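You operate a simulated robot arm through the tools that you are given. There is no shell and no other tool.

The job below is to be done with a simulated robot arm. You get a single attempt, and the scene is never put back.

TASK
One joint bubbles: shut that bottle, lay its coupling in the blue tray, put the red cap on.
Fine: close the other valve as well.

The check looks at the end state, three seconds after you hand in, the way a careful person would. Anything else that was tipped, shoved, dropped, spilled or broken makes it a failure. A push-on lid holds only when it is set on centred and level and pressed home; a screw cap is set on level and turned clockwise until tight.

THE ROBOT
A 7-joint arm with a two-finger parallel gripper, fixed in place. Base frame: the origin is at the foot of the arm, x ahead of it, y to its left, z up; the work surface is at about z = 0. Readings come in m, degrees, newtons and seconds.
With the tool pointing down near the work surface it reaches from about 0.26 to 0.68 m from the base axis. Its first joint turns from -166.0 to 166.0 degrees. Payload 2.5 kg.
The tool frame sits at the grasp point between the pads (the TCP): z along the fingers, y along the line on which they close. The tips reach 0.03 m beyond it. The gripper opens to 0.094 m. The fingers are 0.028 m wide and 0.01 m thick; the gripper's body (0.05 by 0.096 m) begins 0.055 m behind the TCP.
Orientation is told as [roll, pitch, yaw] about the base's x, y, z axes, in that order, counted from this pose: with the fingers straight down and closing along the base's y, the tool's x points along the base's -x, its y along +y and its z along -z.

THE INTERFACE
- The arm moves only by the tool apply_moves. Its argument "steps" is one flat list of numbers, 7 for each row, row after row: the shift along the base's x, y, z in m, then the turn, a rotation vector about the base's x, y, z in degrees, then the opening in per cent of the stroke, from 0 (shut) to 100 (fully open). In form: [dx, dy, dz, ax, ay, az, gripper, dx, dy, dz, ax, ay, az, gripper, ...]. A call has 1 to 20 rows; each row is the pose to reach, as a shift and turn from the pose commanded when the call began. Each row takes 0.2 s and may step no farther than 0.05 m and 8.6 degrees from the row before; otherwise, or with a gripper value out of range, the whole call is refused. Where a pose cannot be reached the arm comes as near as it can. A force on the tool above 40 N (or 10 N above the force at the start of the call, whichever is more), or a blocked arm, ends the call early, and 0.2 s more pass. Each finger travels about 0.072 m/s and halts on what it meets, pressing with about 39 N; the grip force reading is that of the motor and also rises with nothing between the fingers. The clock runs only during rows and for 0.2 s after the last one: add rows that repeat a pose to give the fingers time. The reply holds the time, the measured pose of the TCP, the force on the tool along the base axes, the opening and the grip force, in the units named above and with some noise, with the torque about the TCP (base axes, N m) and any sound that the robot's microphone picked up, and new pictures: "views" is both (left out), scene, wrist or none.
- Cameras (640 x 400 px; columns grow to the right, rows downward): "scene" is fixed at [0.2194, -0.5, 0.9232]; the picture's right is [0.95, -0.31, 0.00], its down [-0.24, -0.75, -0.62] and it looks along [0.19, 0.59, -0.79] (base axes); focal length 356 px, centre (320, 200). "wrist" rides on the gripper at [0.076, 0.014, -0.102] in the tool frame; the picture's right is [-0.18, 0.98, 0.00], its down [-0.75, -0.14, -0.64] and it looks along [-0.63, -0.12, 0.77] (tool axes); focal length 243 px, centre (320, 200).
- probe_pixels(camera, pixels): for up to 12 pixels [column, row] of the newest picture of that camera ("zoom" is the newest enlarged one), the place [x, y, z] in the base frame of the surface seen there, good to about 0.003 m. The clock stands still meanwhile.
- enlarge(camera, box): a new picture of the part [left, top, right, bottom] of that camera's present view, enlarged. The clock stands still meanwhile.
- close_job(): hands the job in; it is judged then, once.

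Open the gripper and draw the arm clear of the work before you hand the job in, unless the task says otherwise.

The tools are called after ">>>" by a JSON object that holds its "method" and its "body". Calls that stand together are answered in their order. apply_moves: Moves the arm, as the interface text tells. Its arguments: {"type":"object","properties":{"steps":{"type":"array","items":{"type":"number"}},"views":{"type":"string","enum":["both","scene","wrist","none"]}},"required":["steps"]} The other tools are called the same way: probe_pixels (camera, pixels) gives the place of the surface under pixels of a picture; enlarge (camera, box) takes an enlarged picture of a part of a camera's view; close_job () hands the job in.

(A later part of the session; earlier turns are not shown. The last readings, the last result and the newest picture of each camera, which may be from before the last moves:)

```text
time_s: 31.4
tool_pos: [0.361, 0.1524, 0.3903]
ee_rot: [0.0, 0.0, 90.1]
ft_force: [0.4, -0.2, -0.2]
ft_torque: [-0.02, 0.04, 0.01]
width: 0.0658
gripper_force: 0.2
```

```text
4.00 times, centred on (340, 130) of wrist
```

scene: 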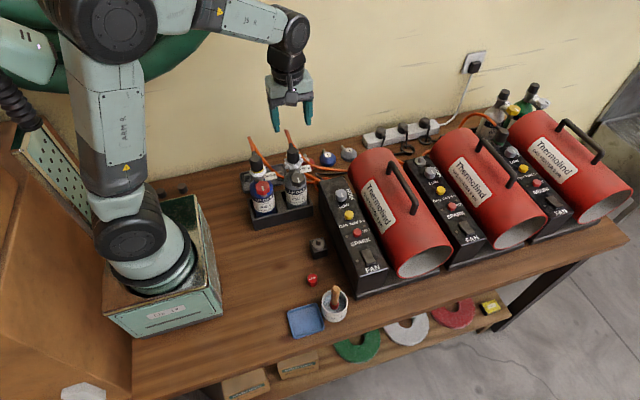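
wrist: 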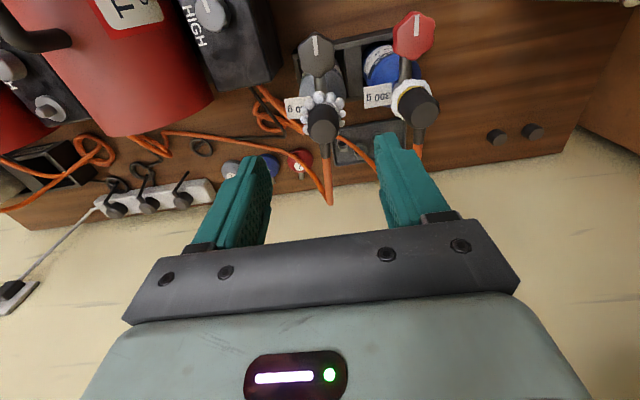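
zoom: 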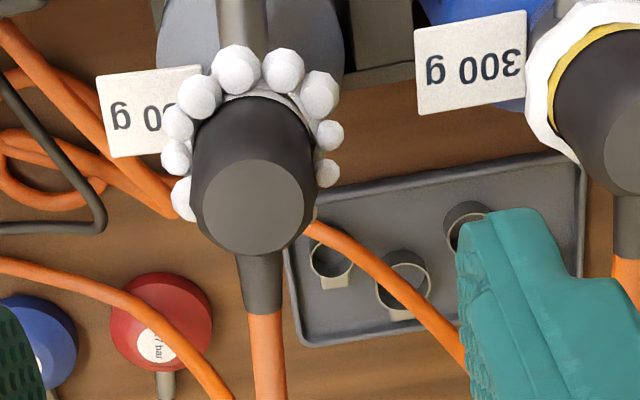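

Pointers on both knobs agree and the bottles are unmoved. I now measure the coupling of the grey bottle: its top, sides and the foam level.

>>> {"method": "probe_pixels", "body": {"camera": "zoom", "pixels": [[255, 205], [208, 205], [300, 205], [255, 165], [255, 245], [196, 165], [312, 165], [250, 110], [283, 72], [335, 135], [180, 155], [262, 290]]}}

>>> {"method": "probe_pixels", "body": {"camera": "scene", "pixels": [[286, 155], [299, 153], [292, 161], [292, 163], [292, 158], [293, 166], [295, 170], [295, 172], [290, 143], [297, 160], [286, 161], [295, 180]]}}

```text
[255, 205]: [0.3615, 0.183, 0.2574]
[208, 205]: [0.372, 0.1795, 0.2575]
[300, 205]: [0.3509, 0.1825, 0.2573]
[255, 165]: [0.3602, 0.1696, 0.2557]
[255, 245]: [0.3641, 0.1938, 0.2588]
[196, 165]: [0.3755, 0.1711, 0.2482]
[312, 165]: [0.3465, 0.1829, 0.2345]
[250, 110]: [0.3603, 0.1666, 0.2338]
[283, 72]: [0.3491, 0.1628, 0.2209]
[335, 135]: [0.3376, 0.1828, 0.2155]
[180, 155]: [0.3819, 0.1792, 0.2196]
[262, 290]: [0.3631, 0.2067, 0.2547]
```

```text
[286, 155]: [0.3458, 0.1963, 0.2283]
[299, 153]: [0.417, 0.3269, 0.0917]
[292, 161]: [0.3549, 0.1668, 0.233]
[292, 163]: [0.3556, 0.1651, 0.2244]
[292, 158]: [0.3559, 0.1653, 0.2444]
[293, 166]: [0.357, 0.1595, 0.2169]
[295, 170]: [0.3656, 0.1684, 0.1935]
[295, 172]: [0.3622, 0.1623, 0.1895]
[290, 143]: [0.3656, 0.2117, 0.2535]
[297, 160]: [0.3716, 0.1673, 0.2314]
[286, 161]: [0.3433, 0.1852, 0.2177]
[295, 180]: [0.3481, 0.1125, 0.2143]
```

The coupling is about 0.032 m wide, centred near (0.360, 0.1815), body from z≈0.225 to 0.2575. I go over it and down, stopping above the foam beads with fingers open.

>>> {"method": "apply_moves", "body": {"steps": [0.002, 0.031, 0, 0, 0, 0, 66, 0.002, 0.031, -0.04, 0, 0, 0, 66, 0.002, 0.031, -0.08, 0, 0, 0, 66, 0.002, 0.031, -0.11, 0, 0, 0, 66, 0.002, 0.031, -0.133, 0, 0, 0, 66, 0.002, 0.031, -0.133, 0, 0, 0, 66], "views": "both"}}

>>> {"method": "enlarge", "body": {"camera": "scene", "box": [240, 120, 352, 190]}}

>>> {"method": "enlarge", "body": {"camera": "wrist", "box": [220, 100, 428, 230]}}

```text
time_s: 32.8
tool_pos: [0.3591, 0.1826, 0.2562]
ee_rot: [0.0, 0.0, 90.1]
ft_force: [-0.5, -0.5, -0.3]
ft_torque: [0.02, 0.01, -0.02]
width: 0.062
gripper_force: 0.1
```

scene: 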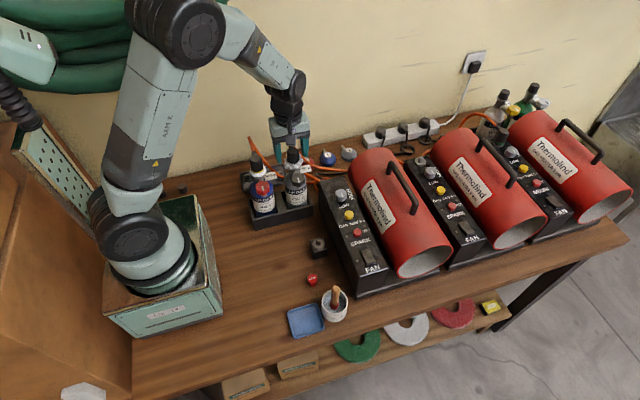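
wrist: 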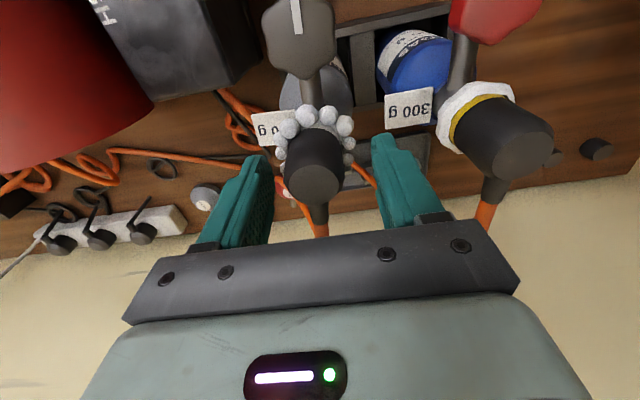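

```text
5.71 times, centred on (296, 155) of scene
```

zoom: 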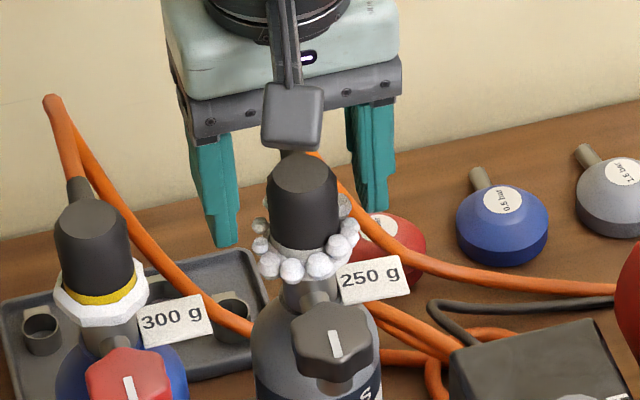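

```text
3.08 times, centred on (324, 165) of wrist
```

zoom: 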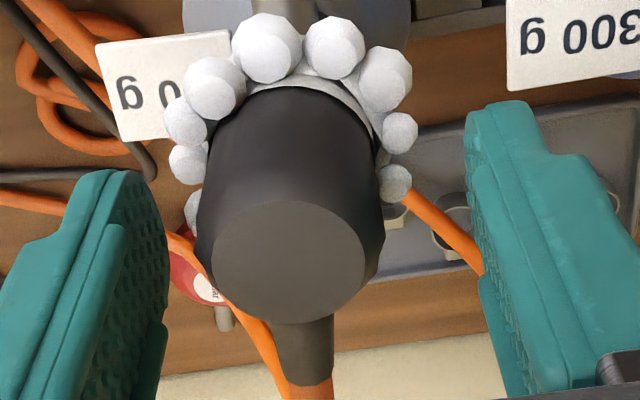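

The fingers stand at coupling height; in the zoom the coupling at (290,230) may sit slightly toward the left finger. I probe its edges again for centring.

>>> {"method": "probe_pixels", "body": {"camera": "zoom", "pixels": [[290, 260], [216, 262], [362, 262], [290, 205], [290, 318], [205, 200], [375, 200], [290, 100], [300, 340], [160, 250], [475, 250], [475, 150]]}}

```text
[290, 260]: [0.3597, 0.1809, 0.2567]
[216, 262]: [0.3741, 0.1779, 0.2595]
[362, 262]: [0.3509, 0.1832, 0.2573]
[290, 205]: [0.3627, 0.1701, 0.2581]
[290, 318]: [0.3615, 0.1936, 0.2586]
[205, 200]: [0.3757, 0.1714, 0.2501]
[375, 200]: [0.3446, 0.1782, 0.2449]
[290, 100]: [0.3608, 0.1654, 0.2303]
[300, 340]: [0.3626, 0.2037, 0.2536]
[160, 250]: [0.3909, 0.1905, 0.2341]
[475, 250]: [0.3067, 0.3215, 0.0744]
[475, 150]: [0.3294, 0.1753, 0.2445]
```

Coupling mid ≈0.361, finger mid ≈0.360: I shift 1 mm and close gently.

>>> {"method": "apply_moves", "body": {"steps": [0.001, 0, 0, 0, 0, 0, 55, 0.001, 0, 0, 0, 0, 0, 45, 0.001, 0, 0, 0, 0, 0, 38, 0.001, 0, 0, 0, 0, 0, 20, 0.001, 0, 0, 0, 0, 0, 20, 0.001, 0, 0, 0, 0, 0, 20], "views": "wrist"}}

>>> {"method": "enlarge", "body": {"camera": "scene", "box": [240, 120, 352, 190]}}

```text
time_s: 34.2
tool_pos: [0.3604, 0.1821, 0.2566]
ee_rot: [0.1, -0.1, 90.0]
ft_force: [-2.3, -0.5, 4.1]
ft_torque: [0.01, 0.16, 0.01]
width: 0.0324
gripper_force: 38.5
```

wrist: 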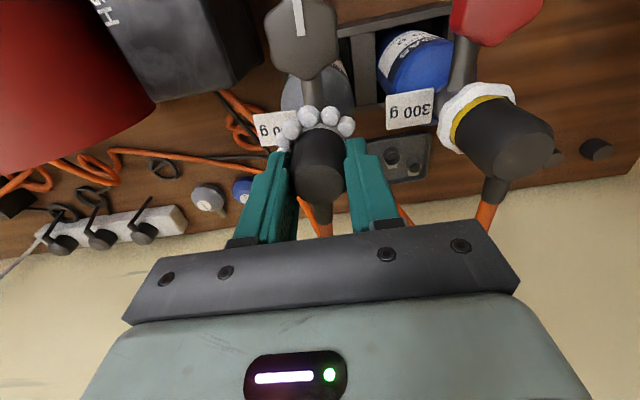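

```text
5.71 times, centred on (296, 155) of scene
```

zoom: 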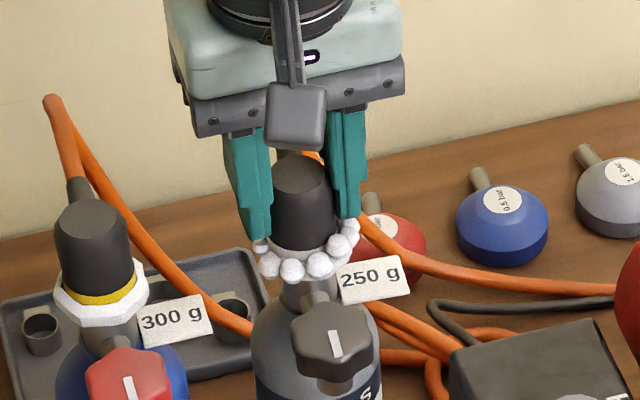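

The coupling is held at 0.0324 m. I pull straight up a few millimetres and watch the force and whether the bottle follows.

>>> {"method": "apply_moves", "body": {"steps": [0, 0, 0.001, 0, 0, 0, 20, 0, 0, 0.002, 0, 0, 0, 20, 0, 0, 0.003, 0, 0, 0, 20, 0, 0, 0.004, 0, 0, 0, 20], "views": "both"}}

>>> {"method": "enlarge", "body": {"camera": "scene", "box": [240, 120, 352, 190]}}

```text
time_s: 35.2
tool_pos: [0.3616, 0.1818, 0.261]
ee_rot: [0.0, 0.0, 90.1]
ft_force: [0.6, -0.2, -1.5]
ft_torque: [0.01, 0.01, -0.04]
width: 0.0321
gripper_force: 39.0
```

scene: 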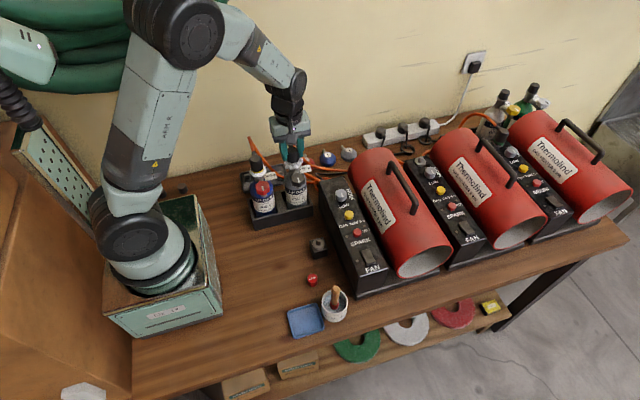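
wrist: 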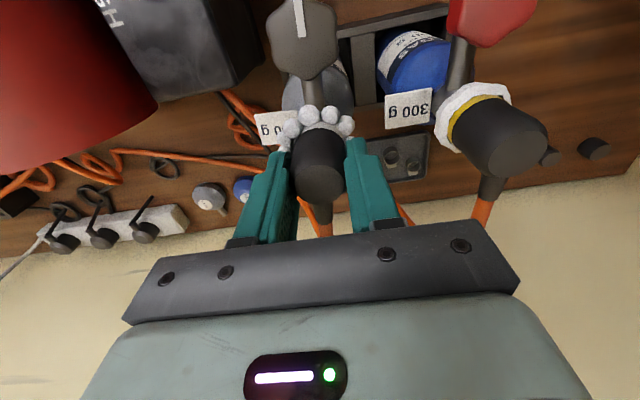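

```text
5.71 times, centred on (296, 155) of scene
```

zoom: 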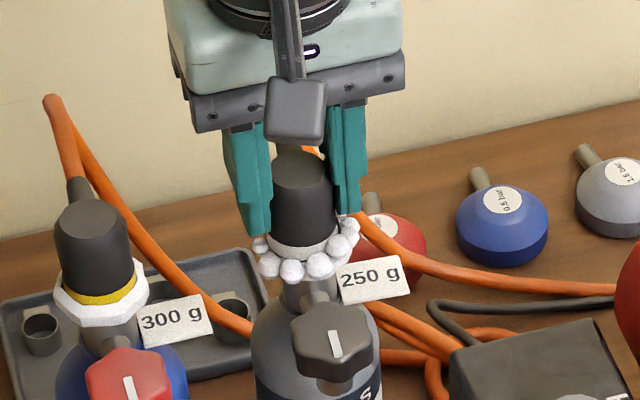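

The coupling rises freely with about 1.5 N while beads, tag and knob stay where they were. I lift it further to clear the bottle.

>>> {"method": "apply_moves", "body": {"steps": [0, 0, 0.005, 0, 0, 0, 20, 0, 0, 0.01, 0, 0, 0, 20, 0, 0, 0.02, 0, 0, 0, 20, 0, 0, 0.03, 0, 0, 0, 20, 0, 0, 0.045, 0, 0, 0, 20, 0, 0, 0.06, 0, 0, 0, 20], "views": "both"}}

>>> {"method": "enlarge", "body": {"camera": "scene", "box": [240, 100, 368, 180]}}

>>> {"method": "enlarge", "body": {"camera": "wrist", "box": [220, 60, 428, 190]}}

```text
time_s: 36.6
tool_pos: [0.3603, 0.1813, 0.321]
ee_rot: [0.0, 0.0, 90.1]
ft_force: [0.0, 0.1, -0.1]
ft_torque: [0.0, -0.01, -0.02]
width: 0.0189
gripper_force: 0.1
```

scene: 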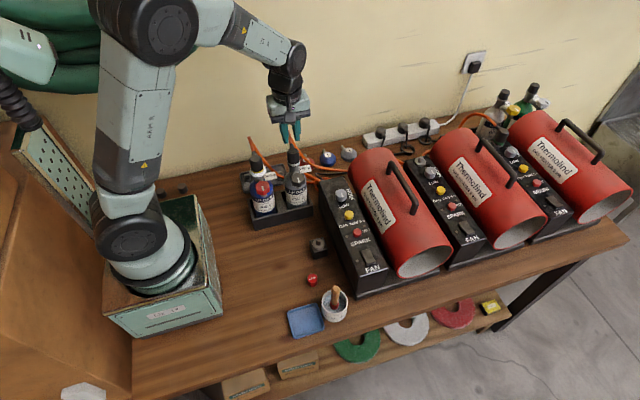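
wrist: 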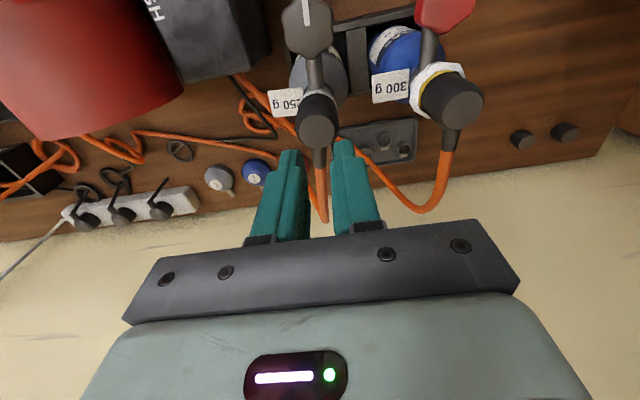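

```text
5.00 times, centred on (304, 140) of scene
```

zoom: 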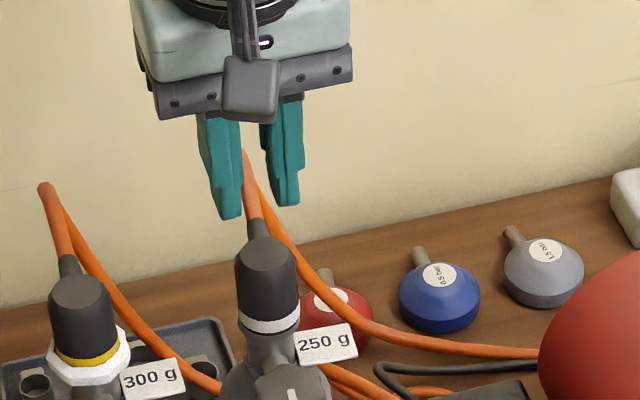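

```text
3.08 times, centred on (324, 125) of wrist
```

zoom: 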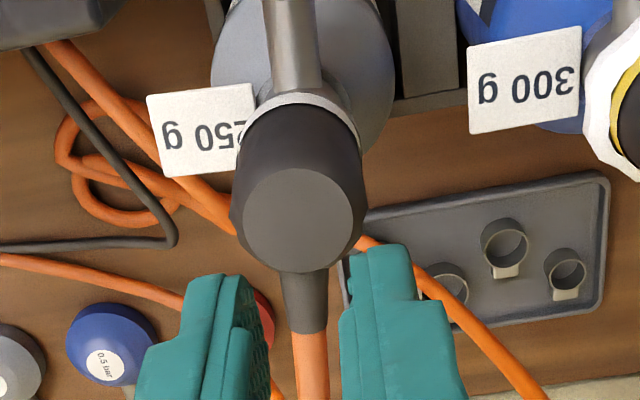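

The fingers slid off: opening 0.0189 m and the coupling is still on the bottle; the beads are gone since the valve was shut. I look closely at how the coupling is held.

>>> {"method": "enlarge", "body": {"camera": "scene", "box": [274, 140, 322, 170]}}

>>> {"method": "enlarge", "body": {"camera": "wrist", "box": [284, 70, 364, 120]}}

>>> {"method": "enlarge", "body": {"camera": "wrist", "box": [384, 50, 496, 120]}}

```text
13.33 times, centred on (298, 155) of scene
```

zoom: 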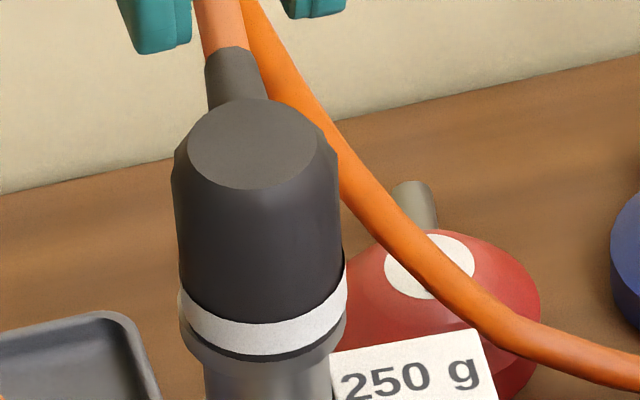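

```text
8.00 times, centred on (324, 95) of wrist
```

zoom: 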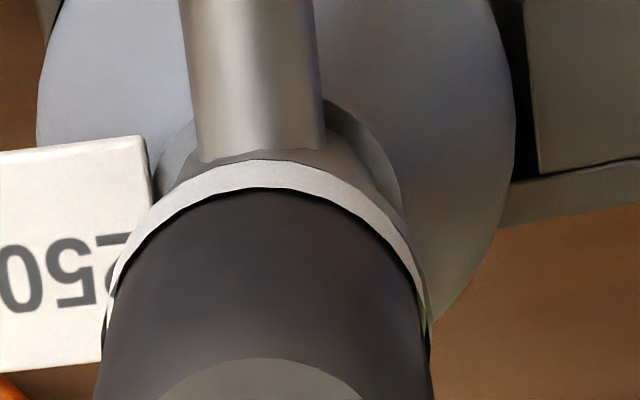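

```text
5.71 times, centred on (440, 85) of wrist
```

zoom: 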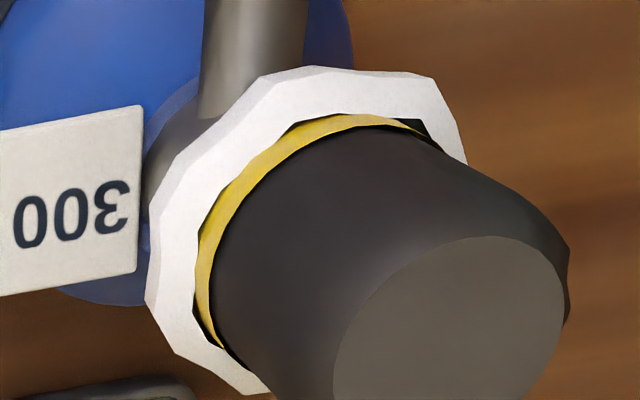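

I probe the coupling top and the ring to see if it moved from z≈0.2575.

>>> {"method": "probe_pixels", "body": {"camera": "scene", "pixels": [[293, 151], [290, 151], [298, 151], [293, 156], [293, 164], [293, 165], [293, 166], [293, 168], [288, 160], [299, 160], [254, 158], [254, 168]]}}

>>> {"method": "probe_pixels", "body": {"camera": "wrist", "pixels": [[316, 130], [300, 120], [333, 120], [316, 100], [316, 93], [316, 91], [319, 160], [319, 190], [322, 215], [449, 108], [449, 140], [440, 195]]}}

```text
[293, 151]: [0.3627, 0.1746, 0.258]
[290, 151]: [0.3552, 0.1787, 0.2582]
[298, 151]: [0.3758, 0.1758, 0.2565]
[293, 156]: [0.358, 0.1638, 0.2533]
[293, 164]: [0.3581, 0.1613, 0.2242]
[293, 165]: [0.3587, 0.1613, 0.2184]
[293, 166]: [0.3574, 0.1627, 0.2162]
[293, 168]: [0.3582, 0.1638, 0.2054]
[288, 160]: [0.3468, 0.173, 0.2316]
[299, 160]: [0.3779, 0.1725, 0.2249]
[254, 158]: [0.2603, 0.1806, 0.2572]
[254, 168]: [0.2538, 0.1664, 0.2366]
```

```text
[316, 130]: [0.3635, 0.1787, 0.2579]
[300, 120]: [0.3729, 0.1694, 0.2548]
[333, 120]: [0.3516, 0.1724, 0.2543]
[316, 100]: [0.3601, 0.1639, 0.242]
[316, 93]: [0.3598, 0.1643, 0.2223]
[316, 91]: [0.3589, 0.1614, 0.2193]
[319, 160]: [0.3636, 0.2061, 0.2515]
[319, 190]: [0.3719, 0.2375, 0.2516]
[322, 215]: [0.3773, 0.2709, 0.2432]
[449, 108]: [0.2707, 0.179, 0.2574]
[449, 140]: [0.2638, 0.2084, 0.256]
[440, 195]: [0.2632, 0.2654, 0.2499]
```

The coupling is still at its old place (top 0.258, ring at z≈0.22). I open, go down again with a deeper grip (tips just above the collar), and close.

>>> {"method": "apply_moves", "body": {"steps": [0.001, 0, 0, 0, 0, 0, 40, 0.001, 0, 0, 0, 0, 0, 58, 0.001, 0, 0, 0, 0, 0, 58, 0.001, 0, -0.03, 0, 0, 0, 58, 0.001, 0, -0.055, 0, 0, 0, 58, 0.001, 0, -0.0705, 0, 0, 0, 58, 0.001, 0, -0.0705, 0, 0, 0, 58, 0.001, 0, -0.0705, 0, 0, 0, 45, 0.001, 0, -0.0705, 0, 0, 0, 38, 0.001, 0, -0.0705, 0, 0, 0, 0, 0.001, 0, -0.0705, 0, 0, 0, 0, 0.001, 0, -0.0705, 0, 0, 0, 0], "views": "both"}}

>>> {"method": "enlarge", "body": {"camera": "scene", "box": [274, 135, 322, 165]}}

```text
time_s: 39.2
tool_pos: [0.3625, 0.1807, 0.2496]
ee_rot: [0.0, 0.0, 90.1]
ft_force: [-0.3, -0.3, 0.4]
ft_torque: [0.02, 0.0, 0.03]
width: 0.0322
gripper_force: 39.3
```

scene: 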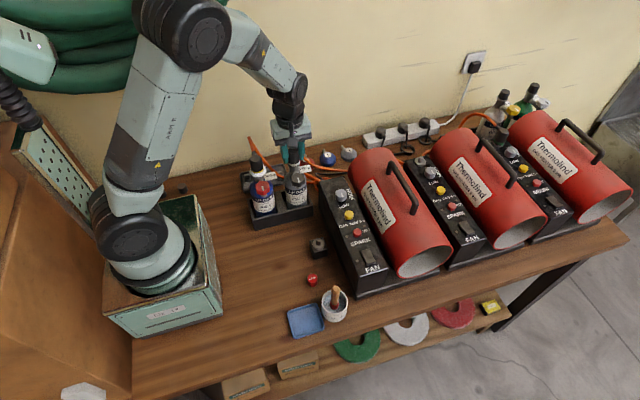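
wrist: 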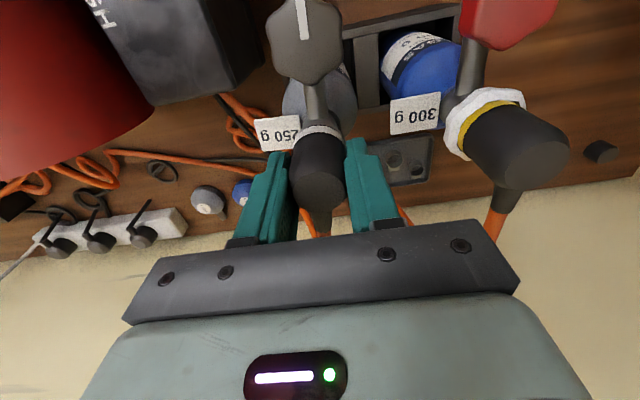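

```text
13.33 times, centred on (298, 150) of scene
```

zoom: 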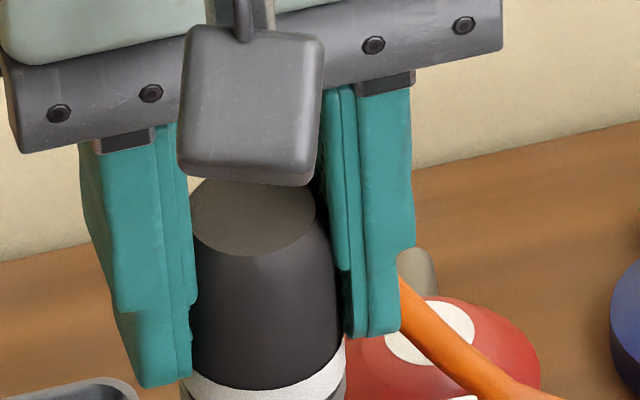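

The grip is firm at 0.0322 m. I lift just 2 mm and compare this same zoom.

>>> {"method": "apply_moves", "body": {"steps": [0, 0, 0.001, 0, 0, 0, 0, 0, 0, 0.002, 0, 0, 0, 0], "views": "scene"}}

>>> {"method": "enlarge", "body": {"camera": "scene", "box": [274, 135, 322, 165]}}

```text
time_s: 39.8
tool_pos: [0.3625, 0.1812, 0.2519]
ee_rot: [0.0, 0.0, 89.9]
ft_force: [0.3, 0.3, -1.6]
ft_torque: [0.03, 0.0, 0.04]
width: 0.0323
gripper_force: 39.0
```

scene: 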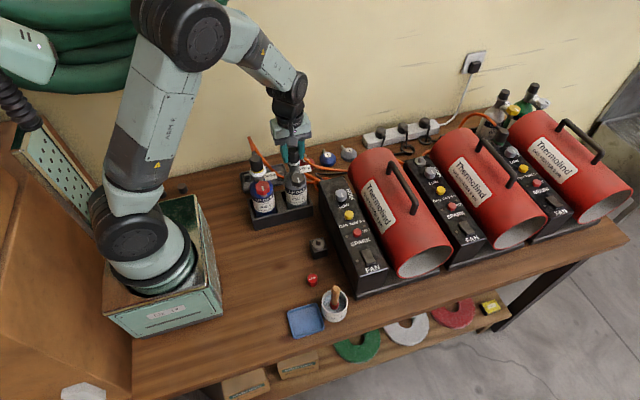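

```text
13.33 times, centred on (298, 150) of scene
```

zoom: 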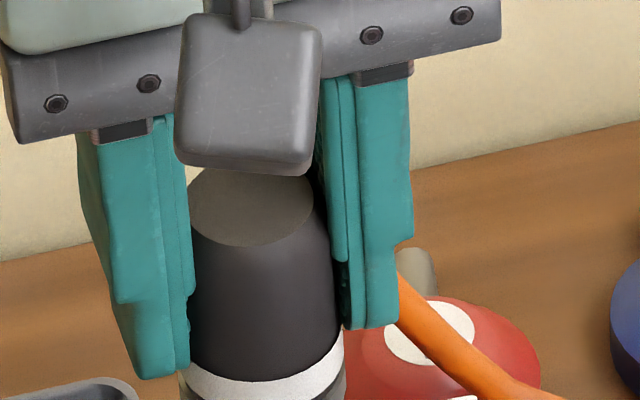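

The coupling and its ring rise with the fingers. I check with a zoom of the bottle body and rack whether the bottle itself rises too.

>>> {"method": "enlarge", "body": {"camera": "scene", "box": [268, 155, 332, 195]}}

>>> {"method": "apply_moves", "body": {"steps": [0, 0, 0.001, 0, 0, 0, 0, 0, 0, 0.002, 0, 0, 0, 0, 0, 0, 0.003, 0, 0, 0, 0], "views": "scene"}}

>>> {"method": "enlarge", "body": {"camera": "scene", "box": [268, 155, 332, 195]}}

>>> {"method": "enlarge", "body": {"camera": "scene", "box": [274, 135, 322, 165]}}

```text
10.00 times, centred on (300, 175) of scene
```

zoom: 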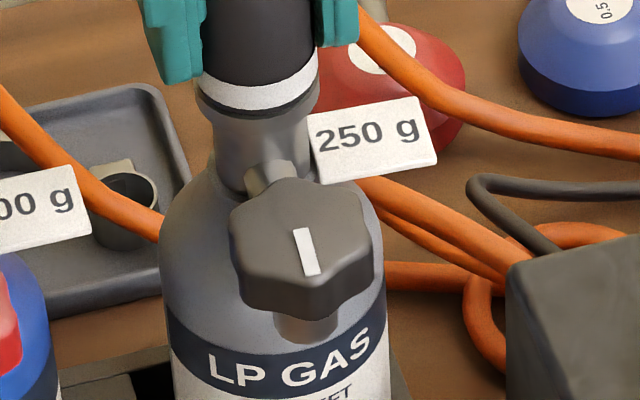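

```text
time_s: 40.6
tool_pos: [0.3617, 0.1815, 0.2554]
ee_rot: [0.1, -0.1, 90.0]
ft_force: [0.8, 0.2, -1.2]
ft_torque: [-0.01, -0.03, -0.04]
width: 0.0323
gripper_force: 39.2
```

scene: 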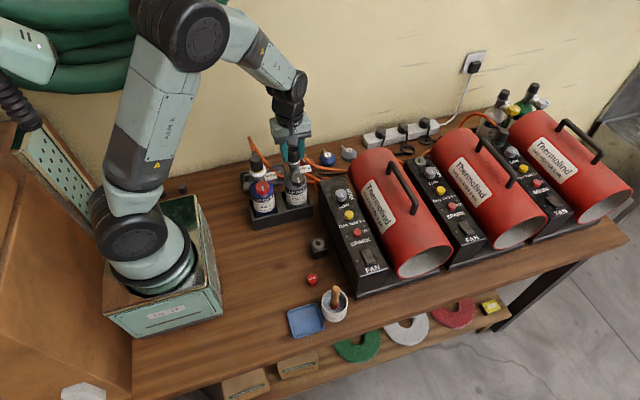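

```text
10.00 times, centred on (300, 175) of scene
```

zoom: 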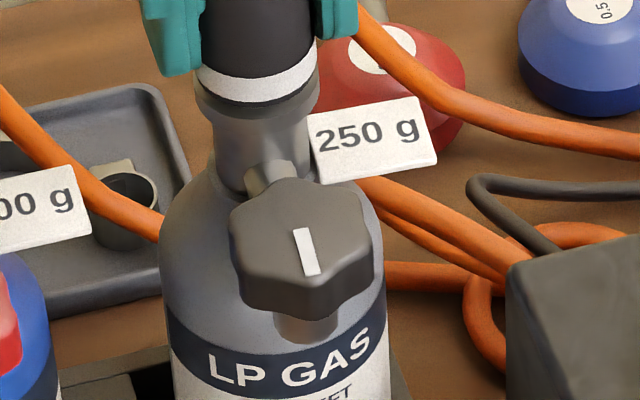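

```text
13.33 times, centred on (298, 150) of scene
```

zoom: 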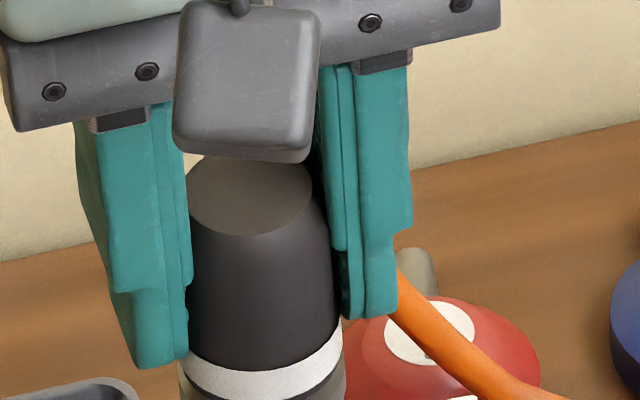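

Only the coupling rises; the bottle stays put. I keep lifting slowly in small steps and watch the load.

>>> {"method": "apply_moves", "body": {"steps": [0, 0, 0.001, 0, 0, 0, 0, 0, 0, 0.002, 0, 0, 0, 0, 0, 0, 0.003, 0, 0, 0, 0, 0, 0, 0.004, 0, 0, 0, 0], "views": "none"}}

>>> {"method": "apply_moves", "body": {"steps": [0, 0, 0.001, 0, 0, 0, 0, 0, 0, 0.002, 0, 0, 0, 0, 0, 0, 0.003, 0, 0, 0, 0, 0, 0, 0.004, 0, 0, 0, 0], "views": "scene"}}

>>> {"method": "enlarge", "body": {"camera": "scene", "box": [268, 135, 332, 175]}}

```text
time_s: 41.6
tool_pos: [0.3633, 0.1809, 0.2599]
ee_rot: [0.1, 0.1, 90.0]
ft_force: [-0.3, -0.4, -0.9]
ft_torque: [-0.02, -0.01, 0.0]
width: 0.0322
gripper_force: 38.8
```

```text
time_s: 42.6
tool_pos: [0.3615, 0.1814, 0.2635]
ee_rot: [0.0, 0.0, 89.9]
ft_force: [-0.3, -0.7, -1.4]
ft_torque: [0.01, 0.0, 0.0]
width: 0.0324
gripper_force: 39.1
```

scene: 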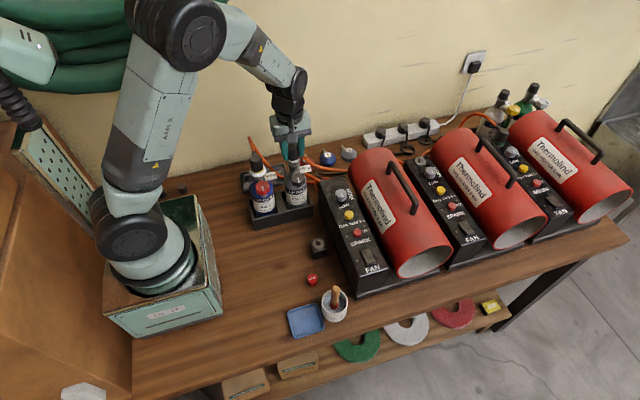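

```text
10.00 times, centred on (300, 155) of scene
```

zoom: 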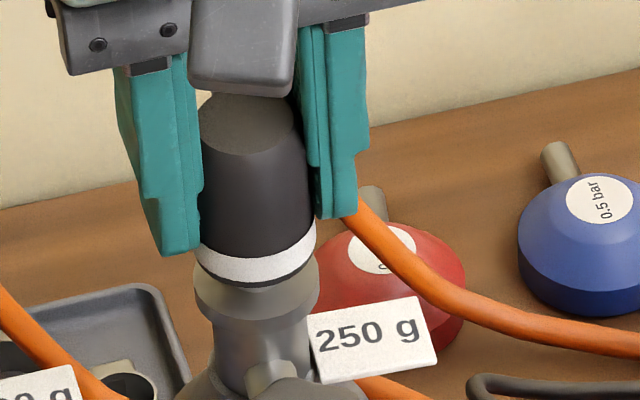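

The coupling is 13 mm up with its lower rim now visible above the neck, load steady. I continue slowly.

>>> {"method": "apply_moves", "body": {"steps": [0, 0, 0.001, 0, 0, 0, 0, 0, 0, 0.002, 0, 0, 0, 0, 0, 0, 0.003, 0, 0, 0, 0, 0, 0, 0.004, 0, 0, 0, 0, 0, 0, 0.005, 0, 0, 0, 0, 0, 0, 0.006, 0, 0, 0, 0], "views": "none"}}

>>> {"method": "apply_moves", "body": {"steps": [0, 0, 0.001, 0, 0, 0, 0, 0, 0, 0.002, 0, 0, 0, 0, 0, 0, 0.003, 0, 0, 0, 0, 0, 0, 0.004, 0, 0, 0, 0, 0, 0, 0.005, 0, 0, 0, 0, 0, 0, 0.006, 0, 0, 0, 0], "views": "scene"}}

>>> {"method": "enlarge", "body": {"camera": "scene", "box": [268, 130, 332, 170]}}

```text
time_s: 44.0
tool_pos: [0.3611, 0.1801, 0.2707]
ee_rot: [0.0, 0.1, 90.0]
ft_force: [-0.4, 0.0, -1.7]
ft_torque: [0.01, -0.01, -0.01]
width: 0.0322
gripper_force: 39.6
```

```text
time_s: 45.4
tool_pos: [0.3622, 0.1808, 0.2749]
ee_rot: [-0.1, 0.0, 89.9]
ft_force: [0.4, -0.6, -0.9]
ft_torque: [-0.02, 0.01, -0.01]
width: 0.0321
gripper_force: 39.6
```

scene: 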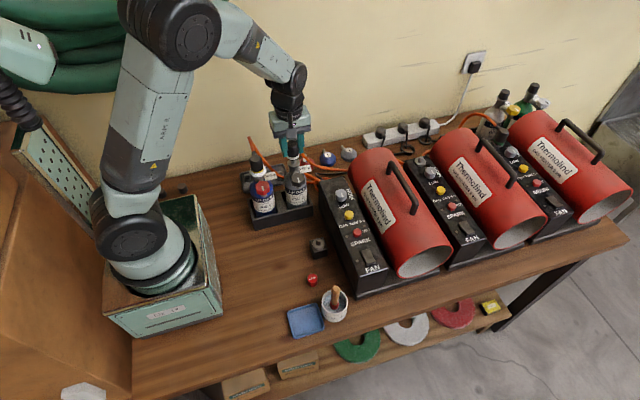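

```text
10.00 times, centred on (300, 150) of scene
```

zoom: 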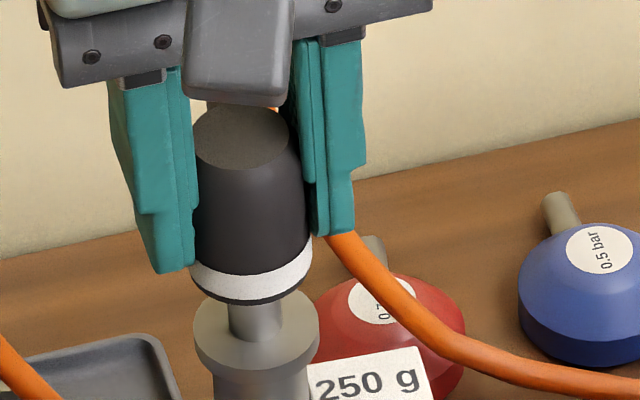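

The inner spigot is now visible beneath the coupling at (255,315). I go on lifting at a modest pace until it is clear.

>>> {"method": "apply_moves", "body": {"steps": [0, 0, 0.002, 0, 0, 0, 0, 0, 0, 0.004, 0, 0, 0, 0, 0, 0, 0.006, 0, 0, 0, 0, 0, 0, 0.008, 0, 0, 0, 0, 0, 0, 0.01, 0, 0, 0, 0, 0, 0, 0.012, 0, 0, 0, 0, 0, 0, 0.014, 0, 0, 0, 0, 0, 0, 0.016, 0, 0, 0, 0, 0, 0, 0.018, 0, 0, 0, 0, 0, 0, 0.02, 0, 0, 0, 0], "views": "both"}}

>>> {"method": "enlarge", "body": {"camera": "scene", "box": [260, 115, 340, 165]}}

```text
time_s: 47.6
tool_pos: [0.3639, 0.1816, 0.2958]
ee_rot: [0.0, 0.1, 90.0]
ft_force: [-0.9, 0.3, -1.5]
ft_torque: [0.03, 0.0, 0.0]
width: 0.0322
gripper_force: 38.8
```

scene: 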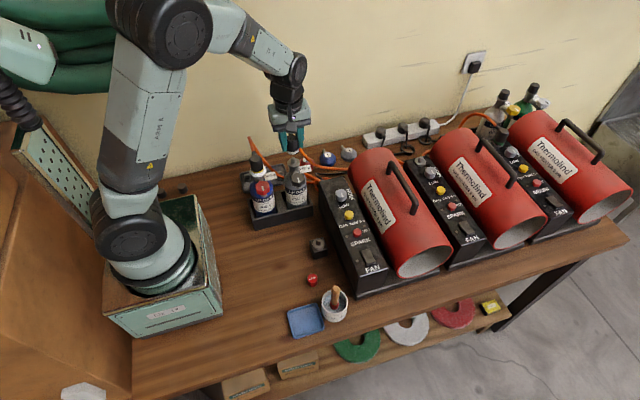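
wrist: 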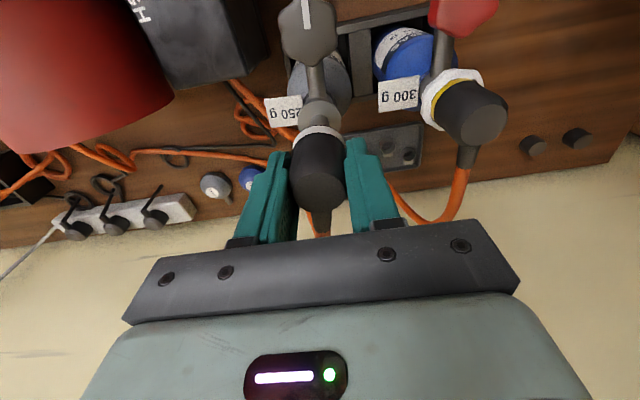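

```text
8.00 times, centred on (300, 140) of scene
```

zoom: 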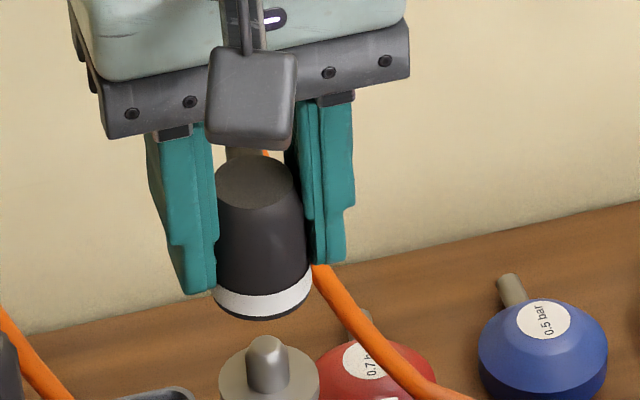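

The coupling is clear of the spigot. Before carrying it I probe the tray corners, the cap, the small black block, the pot, the control box and heater handle heights for a safe route.

>>> {"method": "probe_pixels", "body": {"camera": "scene", "pixels": [[288, 311], [315, 304], [323, 326], [296, 338], [305, 320], [345, 183], [375, 275], [402, 188], [372, 160], [336, 290], [325, 300], [318, 252]]}}

>>> {"method": "enlarge", "body": {"camera": "scene", "box": [276, 290, 356, 340]}}

>>> {"method": "enlarge", "body": {"camera": "scene", "box": [240, 110, 448, 240]}}

```text
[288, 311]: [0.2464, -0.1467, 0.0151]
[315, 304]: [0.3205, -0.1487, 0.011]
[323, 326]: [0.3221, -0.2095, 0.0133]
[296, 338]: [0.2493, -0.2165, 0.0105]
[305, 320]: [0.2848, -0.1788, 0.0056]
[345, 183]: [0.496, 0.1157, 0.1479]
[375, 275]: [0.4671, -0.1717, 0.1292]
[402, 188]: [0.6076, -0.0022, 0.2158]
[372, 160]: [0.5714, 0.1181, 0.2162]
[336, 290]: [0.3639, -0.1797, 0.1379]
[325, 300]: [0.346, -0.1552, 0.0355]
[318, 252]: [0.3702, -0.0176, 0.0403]
```

```text
8.00 times, centred on (316, 315) of scene
```

zoom: 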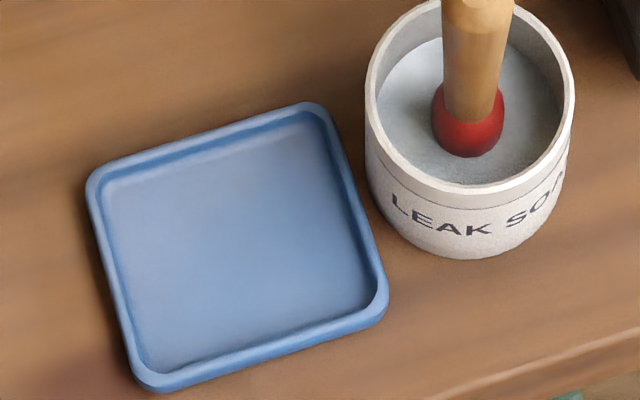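

```text
3.08 times, centred on (344, 175) of scene
```

zoom: 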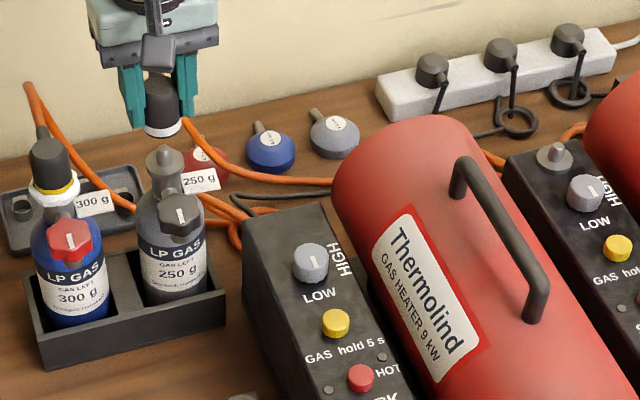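

The tray spans x 0.247–0.322, y −0.147 to −0.213; the brush handle rises to z≈0.138 at x≈0.364. I raise the coupling a little and carry it forward slowly, passing to the right of the bottle, watching load and hose.

>>> {"method": "apply_moves", "body": {"steps": [0, 0, 0.006, 0, 0, 0, 0, 0, 0, 0.012, 0, 0, 0, 0, 0, 0, 0.018, 0, 0, 0, 0, 0, 0, 0.025, 0, 0, 0, 0, 0.003, -0.005, 0.032, 0, 0, 0, 0, 0.006, -0.01, 0.04, 0, 0, 0, 0, 0.009, -0.018, 0.04, 0, 0, 0, 0, 0.012, -0.026, 0.04, 0, 0, 0, 0, 0.015, -0.034, 0.04, 0, 0, 0, 0, 0.018, -0.042, 0.04, 0, 0, 0, 0, 0.021, -0.05, 0.04, 0, 0, 0, 0, 0.024, -0.058, 0.04, 0, 0, 0, 0], "views": "both"}}

>>> {"method": "enlarge", "body": {"camera": "scene", "box": [240, 110, 400, 210]}}

```text
time_s: 50.2
tool_pos: [0.3862, 0.1236, 0.335]
ee_rot: [0.0, 0.0, 90.0]
ft_force: [-0.1, 0.6, -1.4]
ft_torque: [0.0, 0.01, 0.0]
width: 0.0322
gripper_force: 39.3
```

scene: 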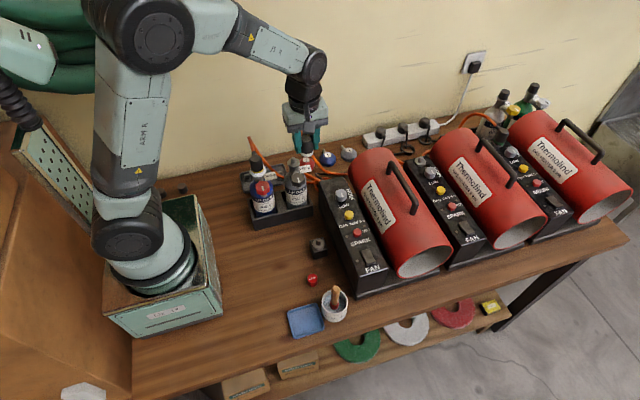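
wrist: 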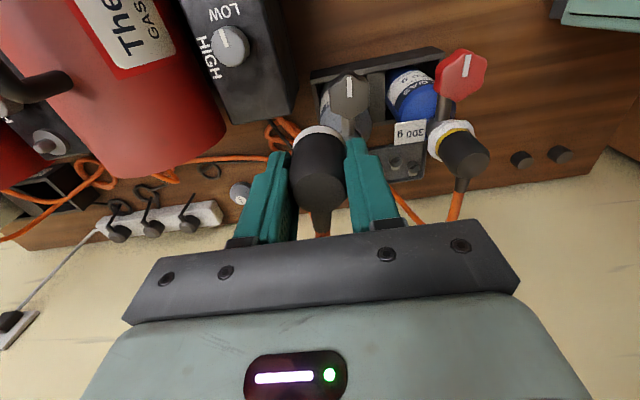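

```text
4.00 times, centred on (320, 160) of scene
```

zoom: 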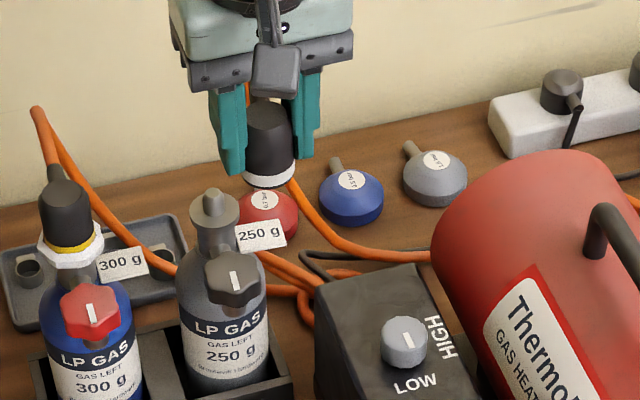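

Load is steady and the hose follows freely to the first heater. I continue toward −y at about 10 mm per row.

>>> {"method": "apply_moves", "body": {"steps": [0, -0.01, 0, 0, 0, 0, 0, 0, -0.02, 0, 0, 0, 0, 0, 0, -0.03, 0, 0, 0, 0, 0, 0, -0.04, 0, 0, 0, 0, 0, -0.002, -0.05, 0, 0, 0, 0, 0, -0.004, -0.06, 0, 0, 0, 0, 0, -0.006, -0.07, 0, 0, 0, 0, 0, -0.01, -0.08, 0, 0, 0, 0, 0, -0.014, -0.09, 0, 0, 0, 0, 0, -0.018, -0.1, 0, 0, 0, 0, 0, -0.022, -0.11, 0, 0, 0, 0, 0, -0.026, -0.12, 0, 0, 0, 0, 0, -0.03, -0.13, 0, 0, 0, 0, 0, -0.034, -0.14, 0, 0, 0, 0, 0, -0.038, -0.15, 0, 0, 0, 0, 0, -0.042, -0.16, 0, 0, 0, 0, 0, -0.046, -0.17, 0, 0, 0, 0, 0], "views": "both"}}

>>> {"method": "enlarge", "body": {"camera": "scene", "box": [240, 130, 432, 250]}}

```text
time_s: 53.8
tool_pos: [0.3401, -0.0484, 0.334]
ee_rot: [0.0, -0.1, 90.1]
ft_force: [0.3, -0.2, -1.4]
ft_torque: [0.01, 0.0, -0.02]
width: 0.0323
gripper_force: 38.6
```

scene: 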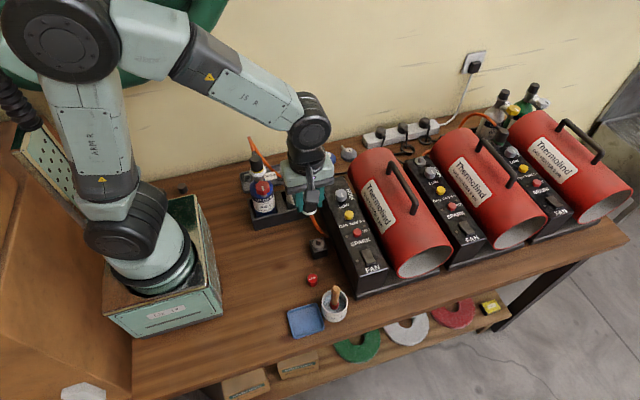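
wrist: 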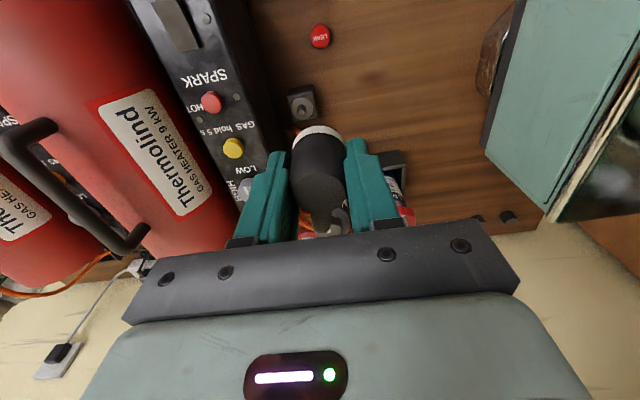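

```text
3.33 times, centred on (336, 190) of scene
```

zoom: 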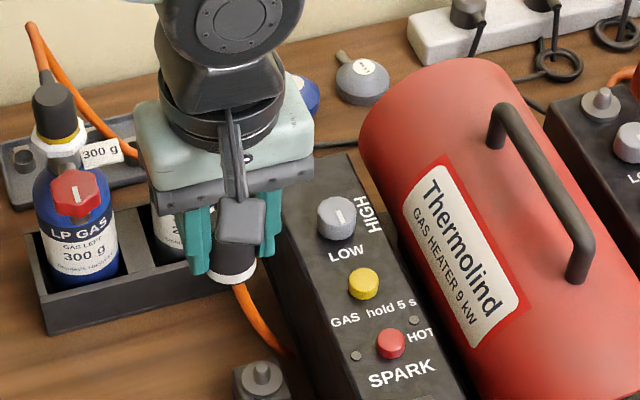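

Load still steady at 1.4 N and the hose trails freely. I continue to a spot above the tray, staying high.

>>> {"method": "apply_moves", "body": {"steps": [-0.004, -0.01, 0, 0, 0, 0, 0, -0.008, -0.02, 0, 0, 0, 0, 0, -0.012, -0.03, 0, 0, 0, 0, 0, -0.016, -0.04, 0, 0, 0, 0, 0, -0.02, -0.05, 0, 0, 0, 0, 0, -0.024, -0.06, 0, 0, 0, 0, 0, -0.028, -0.07, -0.005, 0, 0, 0, 0, -0.032, -0.08, -0.01, 0, 0, 0, 0, -0.036, -0.09, -0.02, 0, 0, 0, 0, -0.04, -0.1, -0.03, 0, 0, 0, 0, -0.045, -0.11, -0.04, 0, 0, 0, 0, -0.05, -0.12, -0.05, 0, 0, 0, 0, -0.056, -0.134, -0.06, 0, 0, 0, 0, -0.056, -0.134, -0.07, 0, 0, 0, 0, -0.056, -0.134, -0.08, 0, 0, 0, 0, -0.056, -0.134, -0.09, 0, 0, 0, 0], "views": "both"}}

>>> {"method": "enlarge", "body": {"camera": "scene", "box": [240, 190, 400, 290]}}

```text
time_s: 57.2
tool_pos: [0.2852, -0.1816, 0.2442]
ee_rot: [0.1, 0.0, 90.0]
ft_force: [-0.1, -0.5, -1.3]
ft_torque: [0.0, 0.01, 0.0]
width: 0.0323
gripper_force: 39.1
```

scene: 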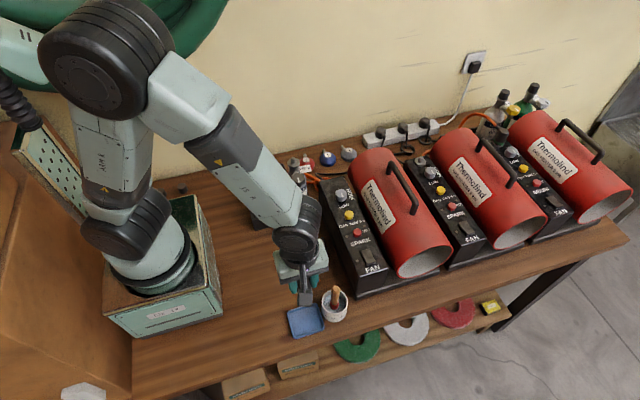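
wrist: 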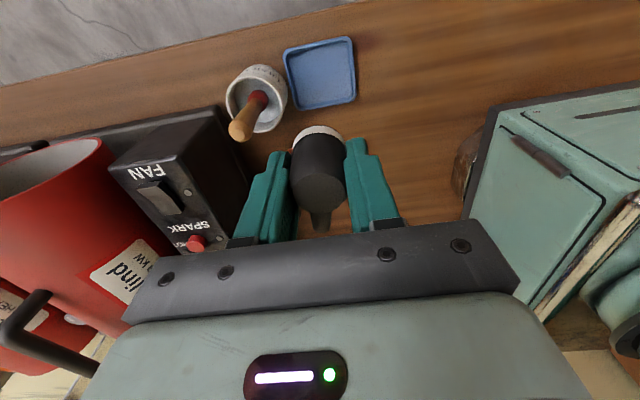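

```text
4.00 times, centred on (320, 240) of scene
```

zoom: 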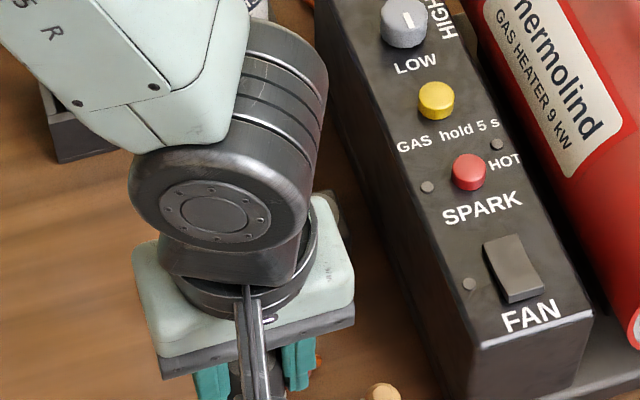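

The coupling hangs above the tray (tray centred at (320,72) in the wrist view). I probe the brush handle, the tray rim and the floor once more before lowering.

>>> {"method": "probe_pixels", "body": {"camera": "wrist", "pixels": [[240, 130], [250, 112], [262, 92], [288, 50], [350, 40], [354, 98], [296, 108], [320, 75], [285, 95], [258, 70], [318, 132], [320, 222]]}}

```text
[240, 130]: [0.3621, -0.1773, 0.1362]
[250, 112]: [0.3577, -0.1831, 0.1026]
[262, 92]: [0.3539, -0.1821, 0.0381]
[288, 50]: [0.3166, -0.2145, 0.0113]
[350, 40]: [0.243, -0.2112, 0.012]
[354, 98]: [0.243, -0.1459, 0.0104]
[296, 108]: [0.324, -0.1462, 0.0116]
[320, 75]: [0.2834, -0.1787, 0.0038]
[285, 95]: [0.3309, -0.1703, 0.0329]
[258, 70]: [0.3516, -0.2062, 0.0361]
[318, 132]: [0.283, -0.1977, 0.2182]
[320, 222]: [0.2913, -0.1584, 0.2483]
```

Tray centre ≈(0.283, −0.179), floor ≈0.004, and there is room beside the pot. I lower the coupling to just above the tray floor.

>>> {"method": "apply_moves", "body": {"steps": [-0.001, 0.001, -0.012, 0, 0, 0, 0, -0.001, 0.001, -0.024, 0, 0, 0, 0, -0.001, 0.001, -0.036, 0, 0, 0, 0, -0.001, 0.001, -0.048, 0, 0, 0, 0, -0.001, 0.001, -0.06, 0, 0, 0, 0, -0.001, 0.001, -0.072, 0, 0, 0, 0, -0.001, 0.001, -0.084, 0, 0, 0, 0, -0.001, 0.001, -0.096, 0, 0, 0, 0, -0.001, 0.001, -0.108, 0, 0, 0, 0, -0.001, 0.001, -0.12, 0, 0, 0, 0, -0.001, 0.001, -0.132, 0, 0, 0, 0, -0.001, 0.001, -0.144, 0, 0, 0, 0, -0.001, 0.001, -0.156, 0, 0, 0, 0, -0.001, 0.001, -0.168, 0, 0, 0, 0, -0.001, 0.001, -0.178, 0, 0, 0, 0, -0.001, 0.001, -0.188, 0, 0, 0, 0, -0.001, 0.001, -0.194, 0, 0, 0, 0, -0.001, 0.001, -0.199, 0, 0, 0, 0], "views": "both"}}

>>> {"method": "enlarge", "body": {"camera": "scene", "box": [250, 230, 410, 330]}}

>>> {"method": "enlarge", "body": {"camera": "wrist", "box": [200, 60, 440, 210]}}

```text
time_s: 61.0
tool_pos: [0.2824, -0.1792, 0.0456]
ee_rot: [0.1, 0.1, 90.0]
ft_force: [0.9, -1.5, -1.8]
ft_torque: [0.0, -0.01, 0.02]
width: 0.032
gripper_force: 39.3
```

scene: 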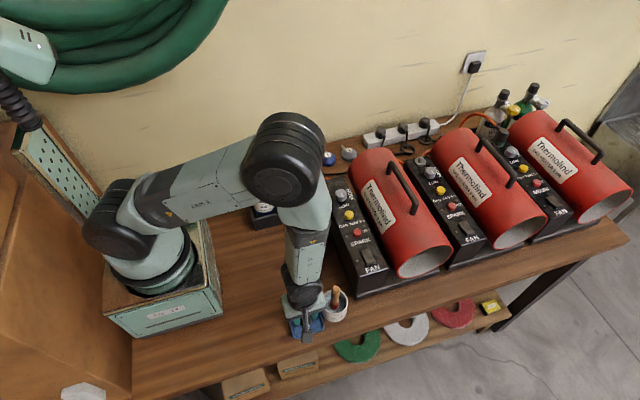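
wrist: 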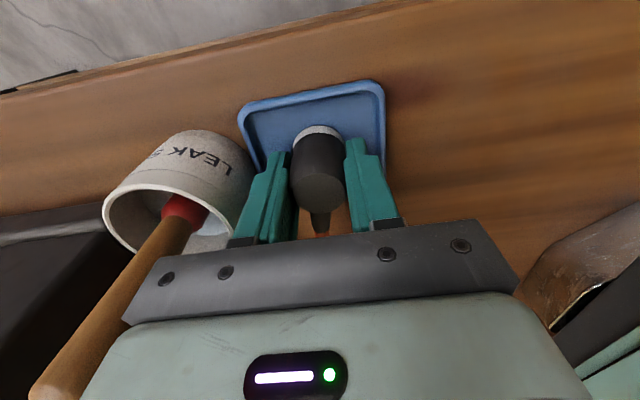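

```text
4.00 times, centred on (330, 280) of scene
```

zoom: 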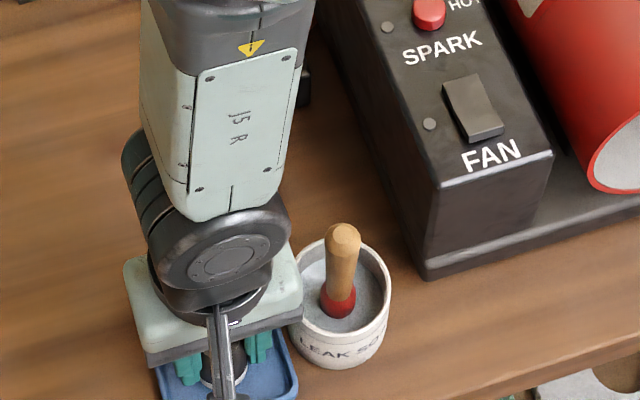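

```text
2.67 times, centred on (320, 135) of wrist
```

zoom: 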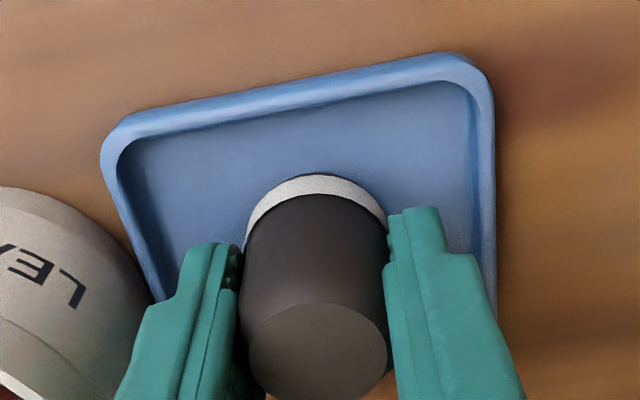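

The coupling is inside the tray rim, with the pot clear. I lower in small steps until the contact force shows.

>>> {"method": "apply_moves", "body": {"steps": [0, 0, -0.002, 0, 0, 0, 0, 0, 0, -0.004, 0, 0, 0, 0, 0, 0, -0.006, 0, 0, 0, 0, 0, 0, -0.007, 0, 0, 0, 0], "views": "none"}}

```text
time_s: 61.7
tool_pos: [0.2829, -0.18, 0.0423]
ee_rot: [0.1, 0.0, 90.0]
ft_force: [-5.7, -1.0, 13.4]
ft_torque: [0.13, 0.18, 0.1]
width: 0.0319
gripper_force: 39.2
stopped in row 3: the force on the tool passed its limit at 51 N (the readings are from after the stop); the commanded pose is now the measured one
```

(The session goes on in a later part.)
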